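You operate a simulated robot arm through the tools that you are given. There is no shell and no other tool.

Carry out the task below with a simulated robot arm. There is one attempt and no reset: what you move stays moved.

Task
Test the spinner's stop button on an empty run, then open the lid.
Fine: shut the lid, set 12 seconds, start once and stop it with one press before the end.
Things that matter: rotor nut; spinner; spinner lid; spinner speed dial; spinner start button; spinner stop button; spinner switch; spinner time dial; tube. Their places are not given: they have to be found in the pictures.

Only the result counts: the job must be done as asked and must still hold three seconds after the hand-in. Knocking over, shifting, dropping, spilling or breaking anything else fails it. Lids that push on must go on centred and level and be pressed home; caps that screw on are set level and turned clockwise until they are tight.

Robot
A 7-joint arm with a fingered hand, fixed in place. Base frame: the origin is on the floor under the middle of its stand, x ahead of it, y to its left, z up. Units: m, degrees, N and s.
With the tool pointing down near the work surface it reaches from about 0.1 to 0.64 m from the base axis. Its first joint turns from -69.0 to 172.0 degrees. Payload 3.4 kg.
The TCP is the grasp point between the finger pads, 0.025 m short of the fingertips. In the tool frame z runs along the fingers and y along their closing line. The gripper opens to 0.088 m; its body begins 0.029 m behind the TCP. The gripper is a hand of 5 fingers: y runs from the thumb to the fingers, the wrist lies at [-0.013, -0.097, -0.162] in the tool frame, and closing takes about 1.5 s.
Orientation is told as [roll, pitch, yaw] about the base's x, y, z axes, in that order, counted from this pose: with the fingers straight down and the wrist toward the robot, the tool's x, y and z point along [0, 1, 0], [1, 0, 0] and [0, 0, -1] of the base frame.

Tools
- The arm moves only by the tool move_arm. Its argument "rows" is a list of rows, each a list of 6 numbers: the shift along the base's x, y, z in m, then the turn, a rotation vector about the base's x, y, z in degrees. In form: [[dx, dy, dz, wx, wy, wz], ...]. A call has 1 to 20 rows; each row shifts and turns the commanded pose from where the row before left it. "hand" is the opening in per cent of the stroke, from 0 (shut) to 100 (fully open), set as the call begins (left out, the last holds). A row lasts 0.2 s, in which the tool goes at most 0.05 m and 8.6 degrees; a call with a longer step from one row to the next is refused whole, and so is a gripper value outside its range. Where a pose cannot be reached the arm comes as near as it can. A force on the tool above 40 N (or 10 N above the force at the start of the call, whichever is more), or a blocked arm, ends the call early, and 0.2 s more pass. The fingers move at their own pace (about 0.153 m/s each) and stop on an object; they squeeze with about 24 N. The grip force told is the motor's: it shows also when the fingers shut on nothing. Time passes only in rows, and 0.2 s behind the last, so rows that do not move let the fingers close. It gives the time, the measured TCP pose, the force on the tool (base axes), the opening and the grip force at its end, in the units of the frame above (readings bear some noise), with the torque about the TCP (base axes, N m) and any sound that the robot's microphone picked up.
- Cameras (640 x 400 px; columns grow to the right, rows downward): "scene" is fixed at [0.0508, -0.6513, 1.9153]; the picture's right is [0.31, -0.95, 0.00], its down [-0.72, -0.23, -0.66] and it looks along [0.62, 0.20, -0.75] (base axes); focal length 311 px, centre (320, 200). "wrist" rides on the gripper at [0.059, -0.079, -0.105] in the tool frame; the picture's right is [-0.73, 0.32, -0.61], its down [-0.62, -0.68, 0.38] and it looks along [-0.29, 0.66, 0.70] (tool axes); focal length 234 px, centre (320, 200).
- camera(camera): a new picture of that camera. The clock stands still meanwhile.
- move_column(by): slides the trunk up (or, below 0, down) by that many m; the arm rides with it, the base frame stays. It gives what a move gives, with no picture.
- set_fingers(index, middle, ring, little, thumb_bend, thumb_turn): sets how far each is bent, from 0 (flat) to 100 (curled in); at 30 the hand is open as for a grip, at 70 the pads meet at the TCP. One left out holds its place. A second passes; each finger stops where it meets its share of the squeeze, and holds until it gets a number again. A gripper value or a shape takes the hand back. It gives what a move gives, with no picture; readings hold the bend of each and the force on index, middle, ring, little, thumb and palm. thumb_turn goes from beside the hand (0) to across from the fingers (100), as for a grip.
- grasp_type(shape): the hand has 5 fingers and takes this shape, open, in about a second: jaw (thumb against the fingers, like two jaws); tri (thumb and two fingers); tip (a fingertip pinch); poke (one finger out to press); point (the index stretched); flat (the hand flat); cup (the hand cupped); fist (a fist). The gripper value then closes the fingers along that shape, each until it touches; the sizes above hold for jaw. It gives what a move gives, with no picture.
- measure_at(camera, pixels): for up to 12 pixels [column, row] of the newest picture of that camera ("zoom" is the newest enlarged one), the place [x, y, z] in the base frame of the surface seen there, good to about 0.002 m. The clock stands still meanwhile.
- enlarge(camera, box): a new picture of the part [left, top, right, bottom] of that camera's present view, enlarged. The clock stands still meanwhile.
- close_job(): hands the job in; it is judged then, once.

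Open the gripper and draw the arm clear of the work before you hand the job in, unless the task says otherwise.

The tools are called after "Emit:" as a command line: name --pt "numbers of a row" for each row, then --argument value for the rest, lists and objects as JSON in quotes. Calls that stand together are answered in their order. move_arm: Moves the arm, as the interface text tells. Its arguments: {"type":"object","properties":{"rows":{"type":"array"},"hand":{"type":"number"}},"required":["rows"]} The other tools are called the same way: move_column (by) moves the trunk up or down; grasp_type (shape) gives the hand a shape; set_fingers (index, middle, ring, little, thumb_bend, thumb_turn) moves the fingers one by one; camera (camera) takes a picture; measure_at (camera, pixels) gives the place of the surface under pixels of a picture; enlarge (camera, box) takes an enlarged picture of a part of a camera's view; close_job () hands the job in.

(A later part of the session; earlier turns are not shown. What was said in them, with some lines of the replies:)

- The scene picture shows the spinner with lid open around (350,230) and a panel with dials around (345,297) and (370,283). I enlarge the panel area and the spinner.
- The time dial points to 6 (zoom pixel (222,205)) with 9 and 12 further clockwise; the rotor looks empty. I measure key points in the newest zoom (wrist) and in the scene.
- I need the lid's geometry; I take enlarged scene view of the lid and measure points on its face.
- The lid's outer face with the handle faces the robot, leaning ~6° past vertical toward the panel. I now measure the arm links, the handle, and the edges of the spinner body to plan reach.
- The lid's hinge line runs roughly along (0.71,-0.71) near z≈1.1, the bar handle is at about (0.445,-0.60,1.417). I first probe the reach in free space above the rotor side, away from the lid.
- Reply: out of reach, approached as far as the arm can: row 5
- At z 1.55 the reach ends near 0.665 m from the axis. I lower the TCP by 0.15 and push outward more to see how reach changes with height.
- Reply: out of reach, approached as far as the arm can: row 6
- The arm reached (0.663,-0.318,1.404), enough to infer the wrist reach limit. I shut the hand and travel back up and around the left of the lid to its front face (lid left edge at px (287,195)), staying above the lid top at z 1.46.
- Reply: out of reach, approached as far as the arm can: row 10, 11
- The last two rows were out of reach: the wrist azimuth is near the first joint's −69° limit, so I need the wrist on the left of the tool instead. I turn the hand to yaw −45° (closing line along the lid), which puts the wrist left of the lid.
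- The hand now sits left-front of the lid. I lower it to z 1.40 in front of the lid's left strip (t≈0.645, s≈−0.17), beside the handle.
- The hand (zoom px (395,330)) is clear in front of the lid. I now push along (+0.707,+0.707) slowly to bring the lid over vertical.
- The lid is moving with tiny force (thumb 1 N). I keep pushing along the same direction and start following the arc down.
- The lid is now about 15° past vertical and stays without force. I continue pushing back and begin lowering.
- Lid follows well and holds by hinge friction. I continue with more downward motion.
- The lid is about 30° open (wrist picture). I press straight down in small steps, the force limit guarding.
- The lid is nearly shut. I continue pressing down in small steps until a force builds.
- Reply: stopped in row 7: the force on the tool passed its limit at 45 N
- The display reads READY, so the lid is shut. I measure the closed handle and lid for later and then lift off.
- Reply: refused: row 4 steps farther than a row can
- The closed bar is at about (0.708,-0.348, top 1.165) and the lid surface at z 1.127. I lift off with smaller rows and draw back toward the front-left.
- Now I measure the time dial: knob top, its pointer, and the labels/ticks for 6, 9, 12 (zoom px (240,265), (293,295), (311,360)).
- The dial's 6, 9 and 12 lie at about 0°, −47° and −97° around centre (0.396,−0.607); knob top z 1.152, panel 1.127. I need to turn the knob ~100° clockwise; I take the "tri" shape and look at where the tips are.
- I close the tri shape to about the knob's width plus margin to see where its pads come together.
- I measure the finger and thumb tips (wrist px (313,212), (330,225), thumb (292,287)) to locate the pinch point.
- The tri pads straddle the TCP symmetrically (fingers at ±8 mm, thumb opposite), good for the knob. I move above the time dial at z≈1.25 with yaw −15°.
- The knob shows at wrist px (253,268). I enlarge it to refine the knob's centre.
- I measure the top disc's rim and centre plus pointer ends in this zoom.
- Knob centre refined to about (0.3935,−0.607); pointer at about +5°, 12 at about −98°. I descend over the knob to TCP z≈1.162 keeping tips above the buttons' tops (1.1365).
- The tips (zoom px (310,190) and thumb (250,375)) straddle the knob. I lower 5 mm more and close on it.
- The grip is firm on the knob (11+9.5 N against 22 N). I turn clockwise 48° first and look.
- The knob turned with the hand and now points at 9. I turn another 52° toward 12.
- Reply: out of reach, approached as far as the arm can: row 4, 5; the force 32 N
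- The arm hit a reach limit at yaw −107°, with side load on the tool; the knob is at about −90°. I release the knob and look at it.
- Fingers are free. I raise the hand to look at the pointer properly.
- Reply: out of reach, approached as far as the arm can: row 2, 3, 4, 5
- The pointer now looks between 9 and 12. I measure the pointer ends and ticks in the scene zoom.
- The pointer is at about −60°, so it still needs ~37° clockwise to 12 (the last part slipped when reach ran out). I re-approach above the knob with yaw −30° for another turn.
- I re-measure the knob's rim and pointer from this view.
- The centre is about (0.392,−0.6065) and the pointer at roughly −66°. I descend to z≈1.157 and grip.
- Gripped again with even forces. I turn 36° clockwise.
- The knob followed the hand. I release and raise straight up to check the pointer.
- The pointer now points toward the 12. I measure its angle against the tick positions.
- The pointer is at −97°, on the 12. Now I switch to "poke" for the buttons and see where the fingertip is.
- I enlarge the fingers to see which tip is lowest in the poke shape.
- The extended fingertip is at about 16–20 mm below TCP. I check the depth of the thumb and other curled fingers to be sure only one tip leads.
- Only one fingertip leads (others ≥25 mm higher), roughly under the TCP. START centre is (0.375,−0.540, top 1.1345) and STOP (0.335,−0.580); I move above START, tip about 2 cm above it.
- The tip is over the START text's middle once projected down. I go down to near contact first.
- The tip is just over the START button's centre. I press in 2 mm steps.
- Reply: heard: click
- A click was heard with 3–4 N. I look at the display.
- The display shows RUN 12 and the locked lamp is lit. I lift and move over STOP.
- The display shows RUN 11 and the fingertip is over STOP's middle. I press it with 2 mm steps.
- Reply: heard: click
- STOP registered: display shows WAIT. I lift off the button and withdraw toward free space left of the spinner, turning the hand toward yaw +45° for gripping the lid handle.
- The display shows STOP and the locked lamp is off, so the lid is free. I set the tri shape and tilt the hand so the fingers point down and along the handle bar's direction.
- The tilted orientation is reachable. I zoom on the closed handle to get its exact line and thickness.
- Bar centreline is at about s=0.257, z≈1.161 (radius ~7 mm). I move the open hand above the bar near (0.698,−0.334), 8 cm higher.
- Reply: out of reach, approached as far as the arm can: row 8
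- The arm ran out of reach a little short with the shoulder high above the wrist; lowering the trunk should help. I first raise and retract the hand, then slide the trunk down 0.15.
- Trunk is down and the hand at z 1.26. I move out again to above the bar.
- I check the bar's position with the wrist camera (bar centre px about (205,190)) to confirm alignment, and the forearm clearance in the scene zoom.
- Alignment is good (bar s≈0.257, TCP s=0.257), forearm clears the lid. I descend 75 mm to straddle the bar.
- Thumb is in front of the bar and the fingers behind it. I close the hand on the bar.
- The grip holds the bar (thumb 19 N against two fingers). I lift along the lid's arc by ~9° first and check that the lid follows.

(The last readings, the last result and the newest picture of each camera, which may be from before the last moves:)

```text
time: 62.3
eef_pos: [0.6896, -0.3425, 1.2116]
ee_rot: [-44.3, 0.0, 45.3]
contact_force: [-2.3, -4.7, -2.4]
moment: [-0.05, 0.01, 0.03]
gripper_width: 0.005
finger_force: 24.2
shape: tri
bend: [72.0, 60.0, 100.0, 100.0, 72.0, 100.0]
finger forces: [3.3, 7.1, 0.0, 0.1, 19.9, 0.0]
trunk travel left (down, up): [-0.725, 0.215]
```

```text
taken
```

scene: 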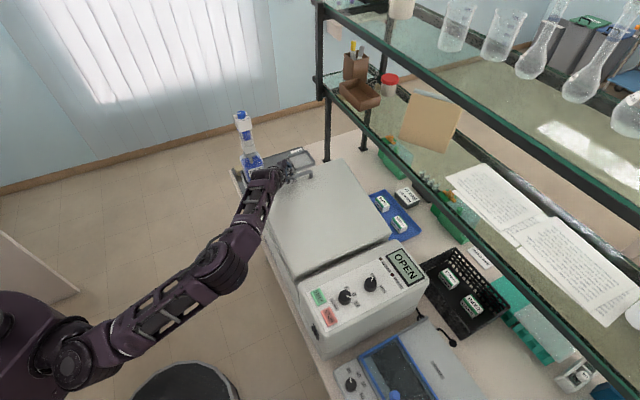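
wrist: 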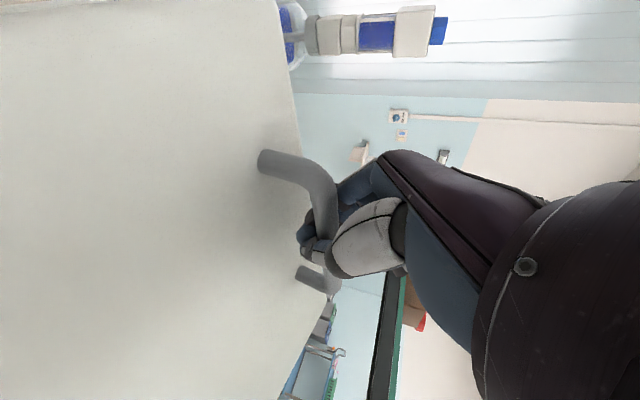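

The lid follows and the display reads OPEN. I continue along the arc for 30° more, turning the hand slightly with the lid.

Emit:
move_arm --pt "-0.0033 -0.0033 0.0151 1.2 -1.2 0" --pt "-0.0039 -0.0039 0.0148 1.2 -1.2 0" --pt "-0.0045 -0.0045 0.0145 1.2 -1.2 0" --pt "-0.0049 -0.0049 0.0142 1.2 -1.2 0" --pt "-0.0054 -0.0054 0.0138 1.2 -1.2 0" --pt "-0.006 -0.006 0.0134 1.2 -1.2 0" --pt "-0.0065 -0.0065 0.0129 1.2 -1.2 0" --pt "-0.0069 -0.0069 0.0124 1.2 -1.2 0" --pt "-0.0074 -0.0074 0.0119 1.2 -1.2 0" --pt "-0.0078 -0.0078 0.0113 1.2 -1.2 0" --pt "0 0 0 0 0 0"

Emit:
camera --camera "scene"

Emit:
camera --camera "wrist"

```text
time: 64.7
eef_pos: [0.633, -0.4016, 1.3438]
ee_rot: [-44.3, -17.1, 45.3]
contact_force: [-13.0, -7.3, -16.1]
moment: [-0.01, 0.09, 0.0]
gripper_width: 0.0051
finger_force: 24.4
shape: tri
bend: [72.0, 74.0, 100.0, 100.0, 71.0, 100.0]
finger forces: [0.3, 6.3, 0.0, 0.1, 32.3, 0.1]
trunk travel left (down, up): [-0.725, 0.215]
```

```text
taken
```

scene: 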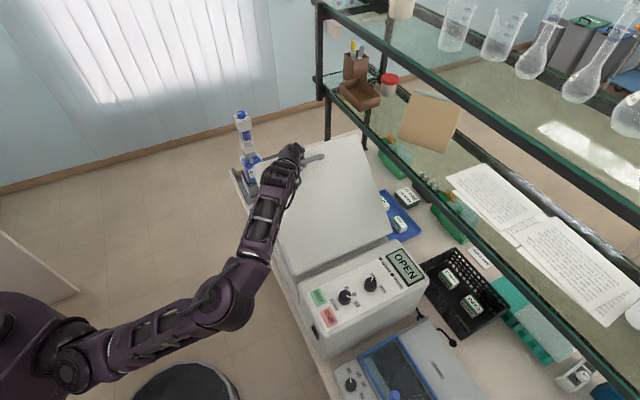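

```text
taken
```

wrist: 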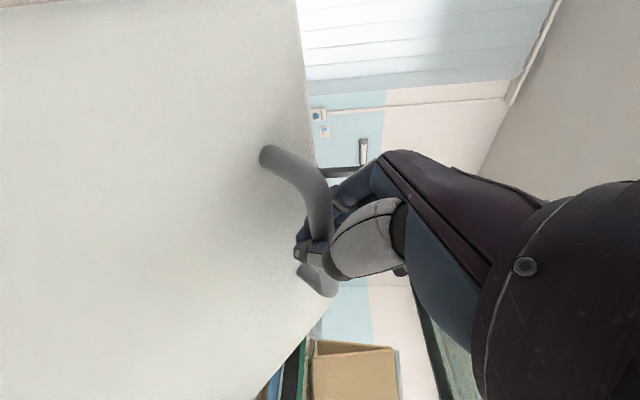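

The lid is ~39° up; the force is mostly radial (21 N toward the hinge), so my arc is slightly too wide. I shift inward ~6 mm and go on 15° more.

Emit:
move_arm --pt "-0.0035 -0.0035 -0.005 0 0 0" --pt "-0.0082 -0.0082 0.0105 1.2 -1.2 0" --pt "-0.0086 -0.0086 0.0098 1.2 -1.2 0" --pt "-0.009 -0.009 0.0091 1.2 -1.2 0" --pt "-0.0093 -0.0093 0.0084 1.2 -1.2 0" --pt "-0.0096 -0.0096 0.0077 1.2 -1.2 0" --pt "0 0 0 0 0 0"

Emit:
camera --camera "scene"

Emit:
camera --camera "wrist"

```text
time: 66.3
eef_pos: [0.5868, -0.448, 1.3858]
ee_rot: [-44.6, -25.3, 45.4]
contact_force: [-7.2, -0.3, -11.9]
moment: [0.02, 0.06, 0.0]
gripper_width: 0.0049
finger_force: 23.9
shape: tri
bend: [72.0, 74.0, 100.0, 100.0, 73.0, 100.0]
finger forces: [0.3, 5.8, 0.0, 0.0, 27.3, 0.0]
trunk travel left (down, up): [-0.725, 0.215]
```

```text
taken
```

scene: 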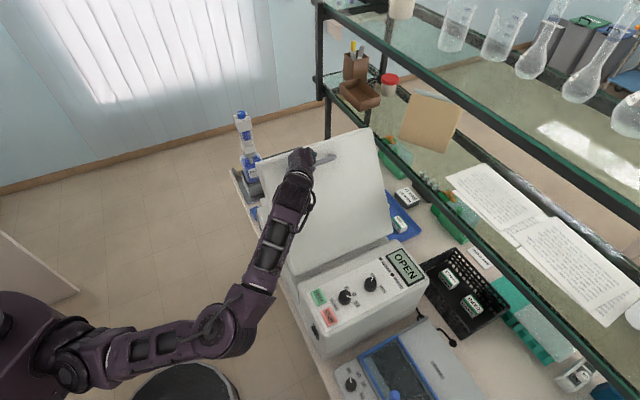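

```text
taken
```

wrist: 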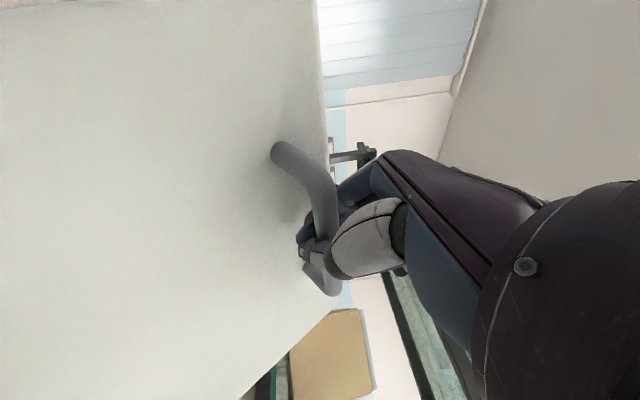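

Working well, lid ~55° up. I continue toward ~72° with a small inward correction.

Emit:
move_arm --pt "-0.001 -0.001 -0.004 0 0 0" --pt "-0.0099 -0.0099 0.0072 1.4 -1.4 0" --pt "-0.0102 -0.0102 0.0064 1.4 -1.4 0" --pt "-0.0104 -0.0104 0.0057 1.4 -1.4 0" --pt "-0.0106 -0.0106 0.0049 1.4 -1.4 0" --pt "-0.0108 -0.0108 0.0041 1.4 -1.4 0" --pt "-0.0109 -0.0109 0.0033 1.4 -1.4 0" --pt "0 0 0 0 0 0"

Emit:
camera --camera "scene"

Emit:
camera --camera "wrist"

```text
time: 68.1
eef_pos: [0.5224, -0.5098, 1.4122]
ee_rot: [-44.6, -37.2, 45.3]
contact_force: [-7.1, 1.5, -16.2]
moment: [0.07, 0.09, 0.04]
gripper_width: 0.0045
finger_force: 24.0
shape: tri
bend: [72.0, 74.0, 100.0, 100.0, 73.0, 100.0]
finger forces: [0.1, 6.2, 0.1, 0.1, 30.3, 0.0]
trunk travel left (down, up): [-0.725, 0.215]
```

```text
taken
```

scene: 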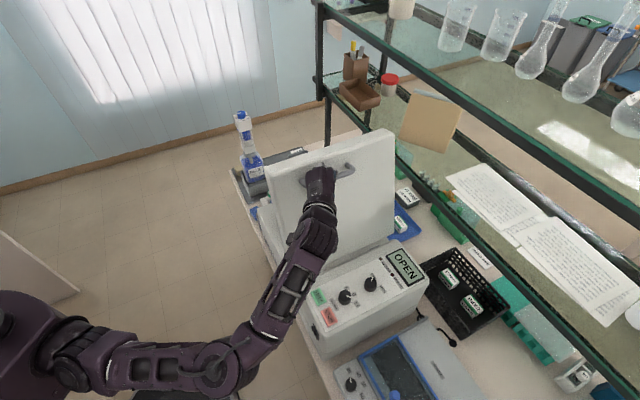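

```text
taken
```

wrist: 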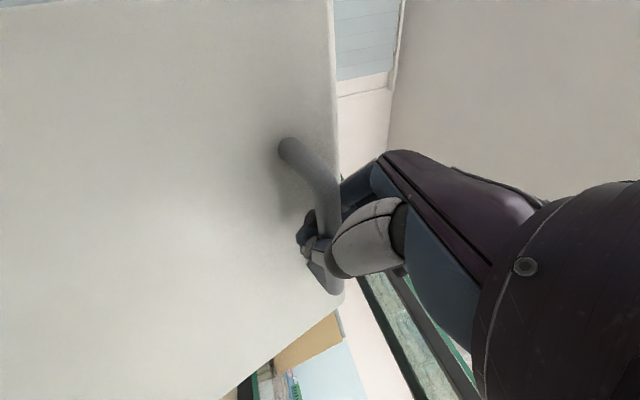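

The lid is ~73° up. I continue with four more steps toward vertical, lowering slightly to cut the radial force.

Emit:
move_arm --pt "0 0 -0.005 0 0 0" --pt "-0.011 -0.011 0.0025 1.4 -1.4 0" --pt "-0.0111 -0.0111 0.0016 1.4 -1.4 0" --pt "-0.0111 -0.0111 0.0008 1.4 -1.4 0" --pt "-0.0112 -0.0112 0 1.4 -1.4 0" --pt "0 0 0 0 0 0"

Emit:
camera --camera "scene"

Emit:
camera --camera "wrist"

```text
time: 69.5
eef_pos: [0.48, -0.5548, 1.4129]
ee_rot: [-44.7, -45.3, 45.3]
contact_force: [-0.5, 0.5, -9.2]
moment: [0.06, 0.02, 0.06]
gripper_width: 0.0046
finger_force: 23.9
shape: tri
bend: [72.0, 74.0, 100.0, 100.0, 73.0, 100.0]
finger forces: [0.7, 6.1, 0.1, 0.0, 20.1, 0.0]
trunk travel left (down, up): [-0.725, 0.215]
```

```text
taken
```

scene: 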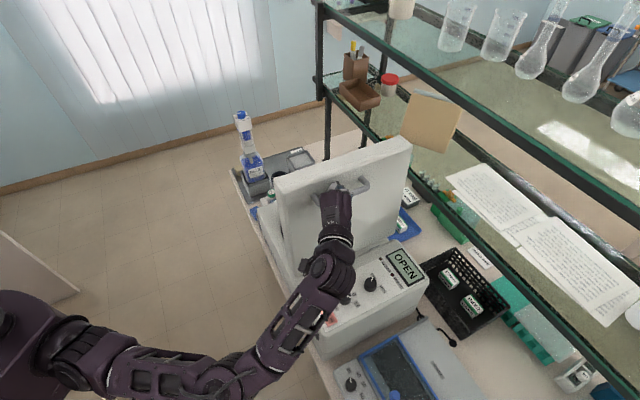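

```text
taken
```

wrist: 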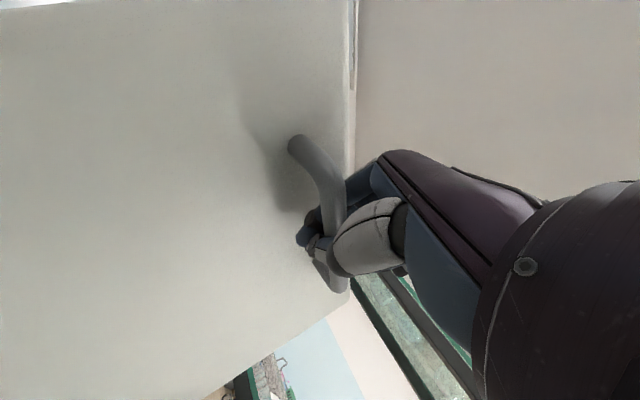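

The lid is nearly vertical. Before going on I check the forearm's height over the panel (px (300,300), (285,325), (330,265)).

Emit:
measure_at --camera "scene" --pixels '[[300, 300], [285, 325], [330, 265], [260, 345], [320, 290], [310, 325], [340, 240], [345, 290], [330, 210], [348, 262]]'

```text
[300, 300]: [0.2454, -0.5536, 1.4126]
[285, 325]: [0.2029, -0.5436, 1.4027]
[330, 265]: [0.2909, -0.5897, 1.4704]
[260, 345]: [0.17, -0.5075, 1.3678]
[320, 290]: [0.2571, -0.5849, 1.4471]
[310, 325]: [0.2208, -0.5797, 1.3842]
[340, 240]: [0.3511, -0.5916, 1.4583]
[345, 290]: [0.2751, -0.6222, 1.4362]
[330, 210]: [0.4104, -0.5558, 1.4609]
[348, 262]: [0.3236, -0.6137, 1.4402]
```

The forearm is well clear (z ≈1.4). I continue three more steps past vertical.

Emit:
move_arm --pt "-0.0111 -0.0111 -0.002 1 -1 0" --pt "-0.0111 -0.0111 -0.0025 1 -1 0" --pt "-0.011 -0.011 -0.003 1 -1 0" --pt "0 0 0 0 0 0"

Emit:
camera --camera "scene"

Emit:
camera --camera "wrist"

```text
time: 70.5
eef_pos: [0.445, -0.5869, 1.4053]
ee_rot: [-44.7, -49.4, 45.4]
contact_force: [0.8, -0.1, -6.3]
moment: [0.0, -0.01, 0.06]
gripper_width: 0.0043
finger_force: 24.2
shape: tri
bend: [72.0, 74.0, 100.0, 100.0, 73.0, 100.0]
finger forces: [0.9, 0.0, 0.0, 0.1, 3.4, 0.0]
trunk travel left (down, up): [-0.725, 0.215]
```

```text
taken
```

scene: 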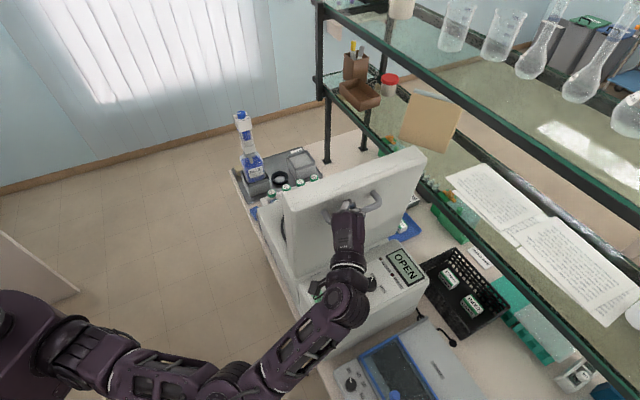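

```text
taken
```

wrist: 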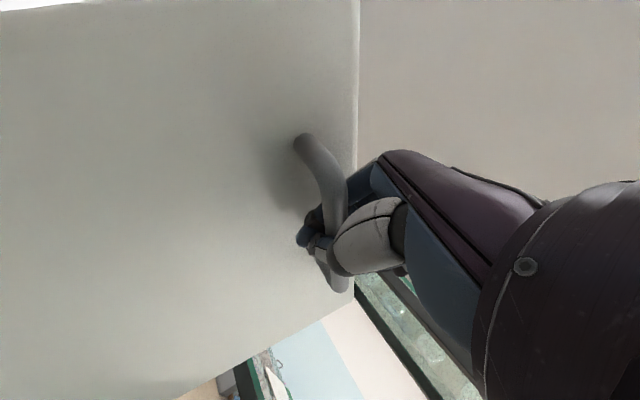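

The lid is back at its original fully open position (top-left corner px (283,195)). I open the fingers moderately to free the bar.

Emit:
move_arm --pt "0 0 -0.003 0 0 0" --pt "0 0 0 0 0 0" --pt "0 0 0 0 0 0" --pt "0 0 0 0 0 0" --hand 35

Emit:
camera --camera "wrist"

Emit:
enlarge --camera "scene" --box '[260, 130, 436, 240]'

```text
time: 71.5
eef_pos: [0.4436, -0.5864, 1.4044]
ee_rot: [-44.9, -49.5, 45.6]
contact_force: [-1.6, -0.8, 0.4]
moment: [0.02, 0.04, -0.02]
gripper_width: 0.0302
finger_force: 0.1
shape: tri
bend: [74.0, 51.0, 99.0, 99.0, 73.0, 100.0]
finger forces: [1.1, 0.1, 0.0, 0.0, 0.0, 0.1]
trunk travel left (down, up): [-0.725, 0.215]
```

```text
taken
```

wrist: 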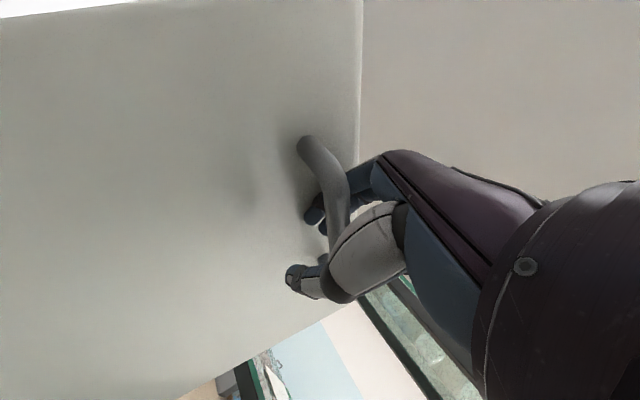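

```text
3.64 times, centred on (348, 185) of scene
```

zoom: 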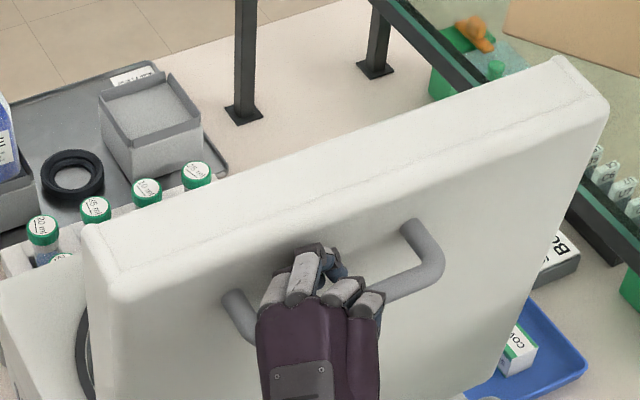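

The fingers are open around the bar. I withdraw along the fingers' own axis in small steps.

Emit:
move_arm --pt "-0.0088 0.0012 0.0046 0 0 0" --pt "-0.0088 0.0012 0.0046 0 0 0" --pt "-0.0088 0.0012 0.0046 0 0 0" --pt "-0.0088 0.0012 0.0046 0 0 0" --pt "0 0 0 0 0 0"

Emit:
camera --camera "wrist"

Emit:
enlarge --camera "scene" --box '[260, 130, 436, 240]'

```text
time: 72.7
eef_pos: [0.4096, -0.5821, 1.4216]
ee_rot: [-44.9, -49.4, 45.6]
contact_force: [-0.1, 0.2, 0.3]
moment: [0.02, -0.03, -0.02]
gripper_width: 0.0304
finger_force: 0.0
shape: tri
bend: [74.0, 51.0, 99.0, 99.0, 73.0, 100.0]
finger forces: [0.0, 0.1, 0.1, 0.0, 0.0, 0.0]
trunk travel left (down, up): [-0.725, 0.215]
```

```text
taken
```

wrist: 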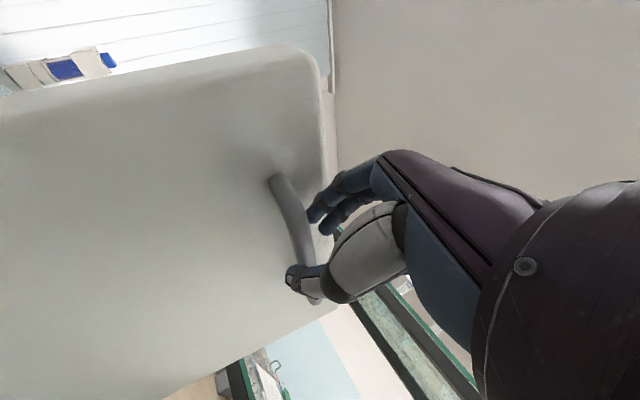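

```text
3.64 times, centred on (348, 185) of scene
```

zoom: 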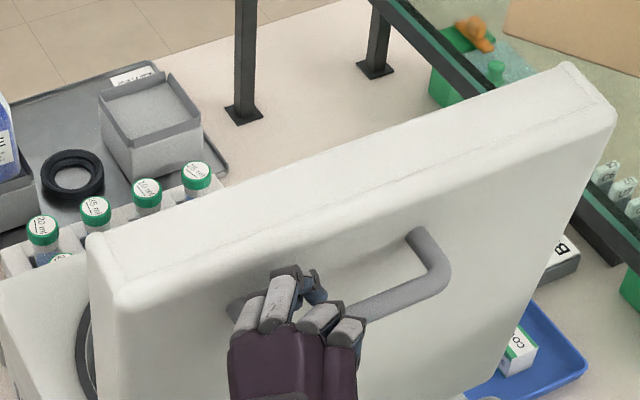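

The fingers are coming clear of the bar with no load. I continue withdrawing the same way.

Emit:
move_arm --pt "-0.0088 0.0012 0.0046 0 0 0" --pt "-0.0088 0.0012 0.0046 0 0 0" --pt "-0.0132 0.0018 0.0069 0 0 0" --pt "-0.0132 0.0018 0.0069 0 0 0" --pt "-0.0132 0.01 0.0069 0 0 0" --pt "-0.01 0.02 0.0069 0 0 0" --pt "0 0 0 0 0 0"

Emit:
camera --camera "wrist"

Emit:
camera --camera "scene"

```text
time: 74.3
eef_pos: [0.3421, -0.5456, 1.4583]
ee_rot: [-44.9, -49.5, 45.5]
contact_force: [-0.5, 0.4, 0.8]
moment: [0.02, -0.03, -0.02]
gripper_width: 0.0303
finger_force: 0.1
shape: tri
bend: [74.0, 51.0, 99.0, 99.0, 73.0, 100.0]
finger forces: [0.0, 0.0, 0.1, 0.1, 0.0, 0.0]
trunk travel left (down, up): [-0.725, 0.215]
```

```text
taken
```

wrist: 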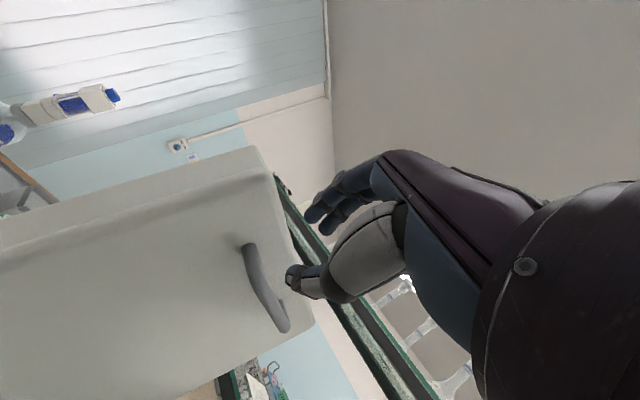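

```text
taken
```

scene: 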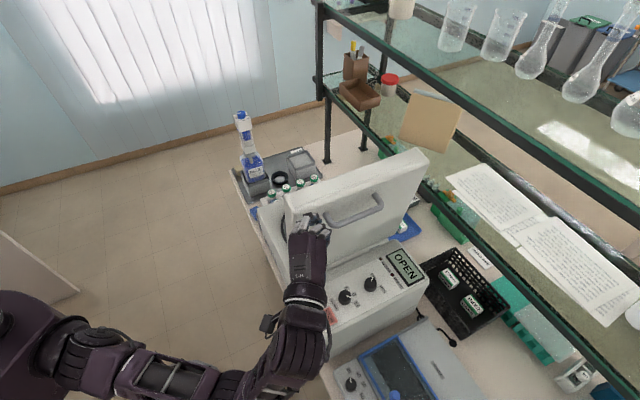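

The hand is free and the lid stands as at the start (corner px (287,193)). I back away in −x, then swing left to clear the work and open the hand.

Emit:
move_arm --pt "-0.035 0.01 0.01 0 0 0" --pt "-0.035 0.01 0.01 0 0 0" --pt "0 0.04 0 0 0 0" --pt "0 0.04 0 0 0 0" --pt "0 0.04 0 0 0 0" --pt "0.01 0.04 0 0 0 0" --pt "0.01 0.04 0 0 0 0" --pt "0 0 0 0 0 0"

Emit:
camera --camera "scene"

```text
time: 76.1
eef_pos: [0.2931, -0.3272, 1.4795]
ee_rot: [-44.9, -49.4, 45.4]
contact_force: [0.1, -0.4, 0.0]
moment: [-0.01, -0.04, 0.0]
gripper_width: 0.0303
finger_force: 0.0
shape: tri
bend: [74.0, 51.0, 99.0, 99.0, 73.0, 100.0]
finger forces: [0.0, 0.1, 0.1, 0.0, 0.0, 0.0]
trunk travel left (down, up): [-0.725, 0.215]
```

```text
taken
```

scene: 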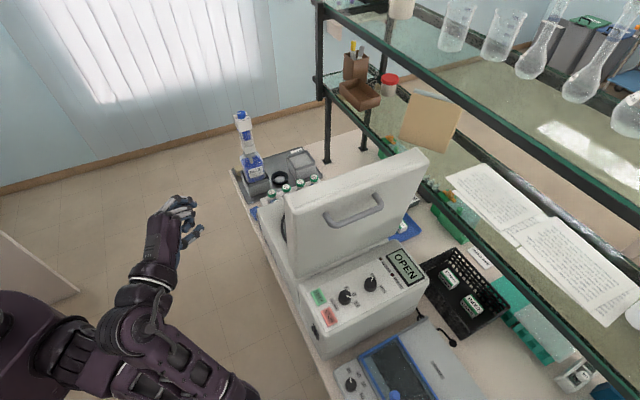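

The arm is clear, the lid fully open and the display reads OPEN. I open the hand and let some time pass, then take a last look at the panel and lid.

Emit:
grasp_type --shape "jaw"

Emit:
move_arm --pt "0 0 0 0 0 0" --pt "0 0 0 0 0 0" --pt "0 0 0 0 0 0" --pt "0 0 0 0 0 0" --pt "0 0 0 0 0 0" --pt "0 0 0 0 0 0" --hand 100

Emit:
enlarge --camera "scene" --box '[240, 140, 448, 340]'

Emit:
measure_at --camera "scene" --pixels '[[295, 215], [300, 250], [418, 170], [290, 200], [420, 155], [352, 218]]'

```text
time: 77.0
eef_pos: [0.2928, -0.3255, 1.4804]
ee_rot: [-44.9, -49.3, 45.6]
contact_force: [-0.7, 0.7, -0.1]
moment: [-0.01, -0.01, -0.05]
gripper_width: 0.0875
finger_force: 0.1
shape: jaw
bend: [30.0, 30.0, 30.0, 30.0, 30.0, 98.0]
finger forces: [0.0, 0.0, 0.0, 0.0, 0.0, 0.1]
trunk travel left (down, up): [-0.725, 0.215]
```

```text
time: 78.4
eef_pos: [0.2936, -0.3259, 1.4803]
ee_rot: [-44.9, -49.5, 45.6]
contact_force: [0.1, -0.5, -0.2]
moment: [0.02, -0.03, 0.0]
gripper_width: 0.0877
finger_force: 0.0
shape: jaw
bend: [30.0, 30.0, 30.0, 30.0, 30.0, 98.0]
finger forces: [0.0, 0.0, 0.0, 0.0, 0.0, 0.1]
trunk travel left (down, up): [-0.725, 0.215]
```

```text
2.00 times, centred on (344, 240) of scene
```

zoom: 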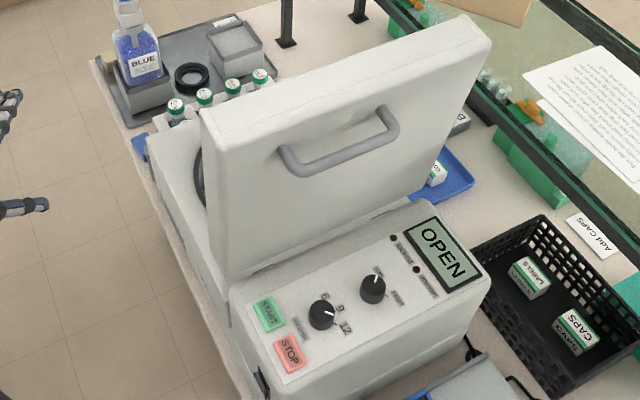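

```text
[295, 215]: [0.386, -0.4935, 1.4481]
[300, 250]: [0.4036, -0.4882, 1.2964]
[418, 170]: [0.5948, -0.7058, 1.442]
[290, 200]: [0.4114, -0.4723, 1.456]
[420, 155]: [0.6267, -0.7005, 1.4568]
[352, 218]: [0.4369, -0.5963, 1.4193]
```

The lid measures the same as its original open pose, the display reads OPEN, the run showed RUN 12 and was stopped with one press at 11, and nothing else moved. I hand the job in.

Emit:
close_job

```text
The job is handed in.
```

The stop button works. On an empty 12-second run, one press of STOP ended it early, and the lid is now open again. I've handed the job in, but I haven't seen the verdict.

- **Lid shut:** I closed it until the display read READY.
- **Time dial:** I turned it from 6 to 12. The first turn left it between 9 and 12, so I re-gripped the dial and finished the turn. When the run started, the display showed RUN 12.
- **Start and stop:** I pressed START once and STOP once, and heard one click each. STOP was pressed just after the display showed RUN 11. It then showed WAIT, and after that STOP with the locked lamp off.
- **Lid open:** I lifted it by the handle. It measures the same as its open position at the start, and the display reads OPEN.

The arm is clear of the work with the hand open. The last picture shows nothing else moved, and the speed dial still points at LOW.
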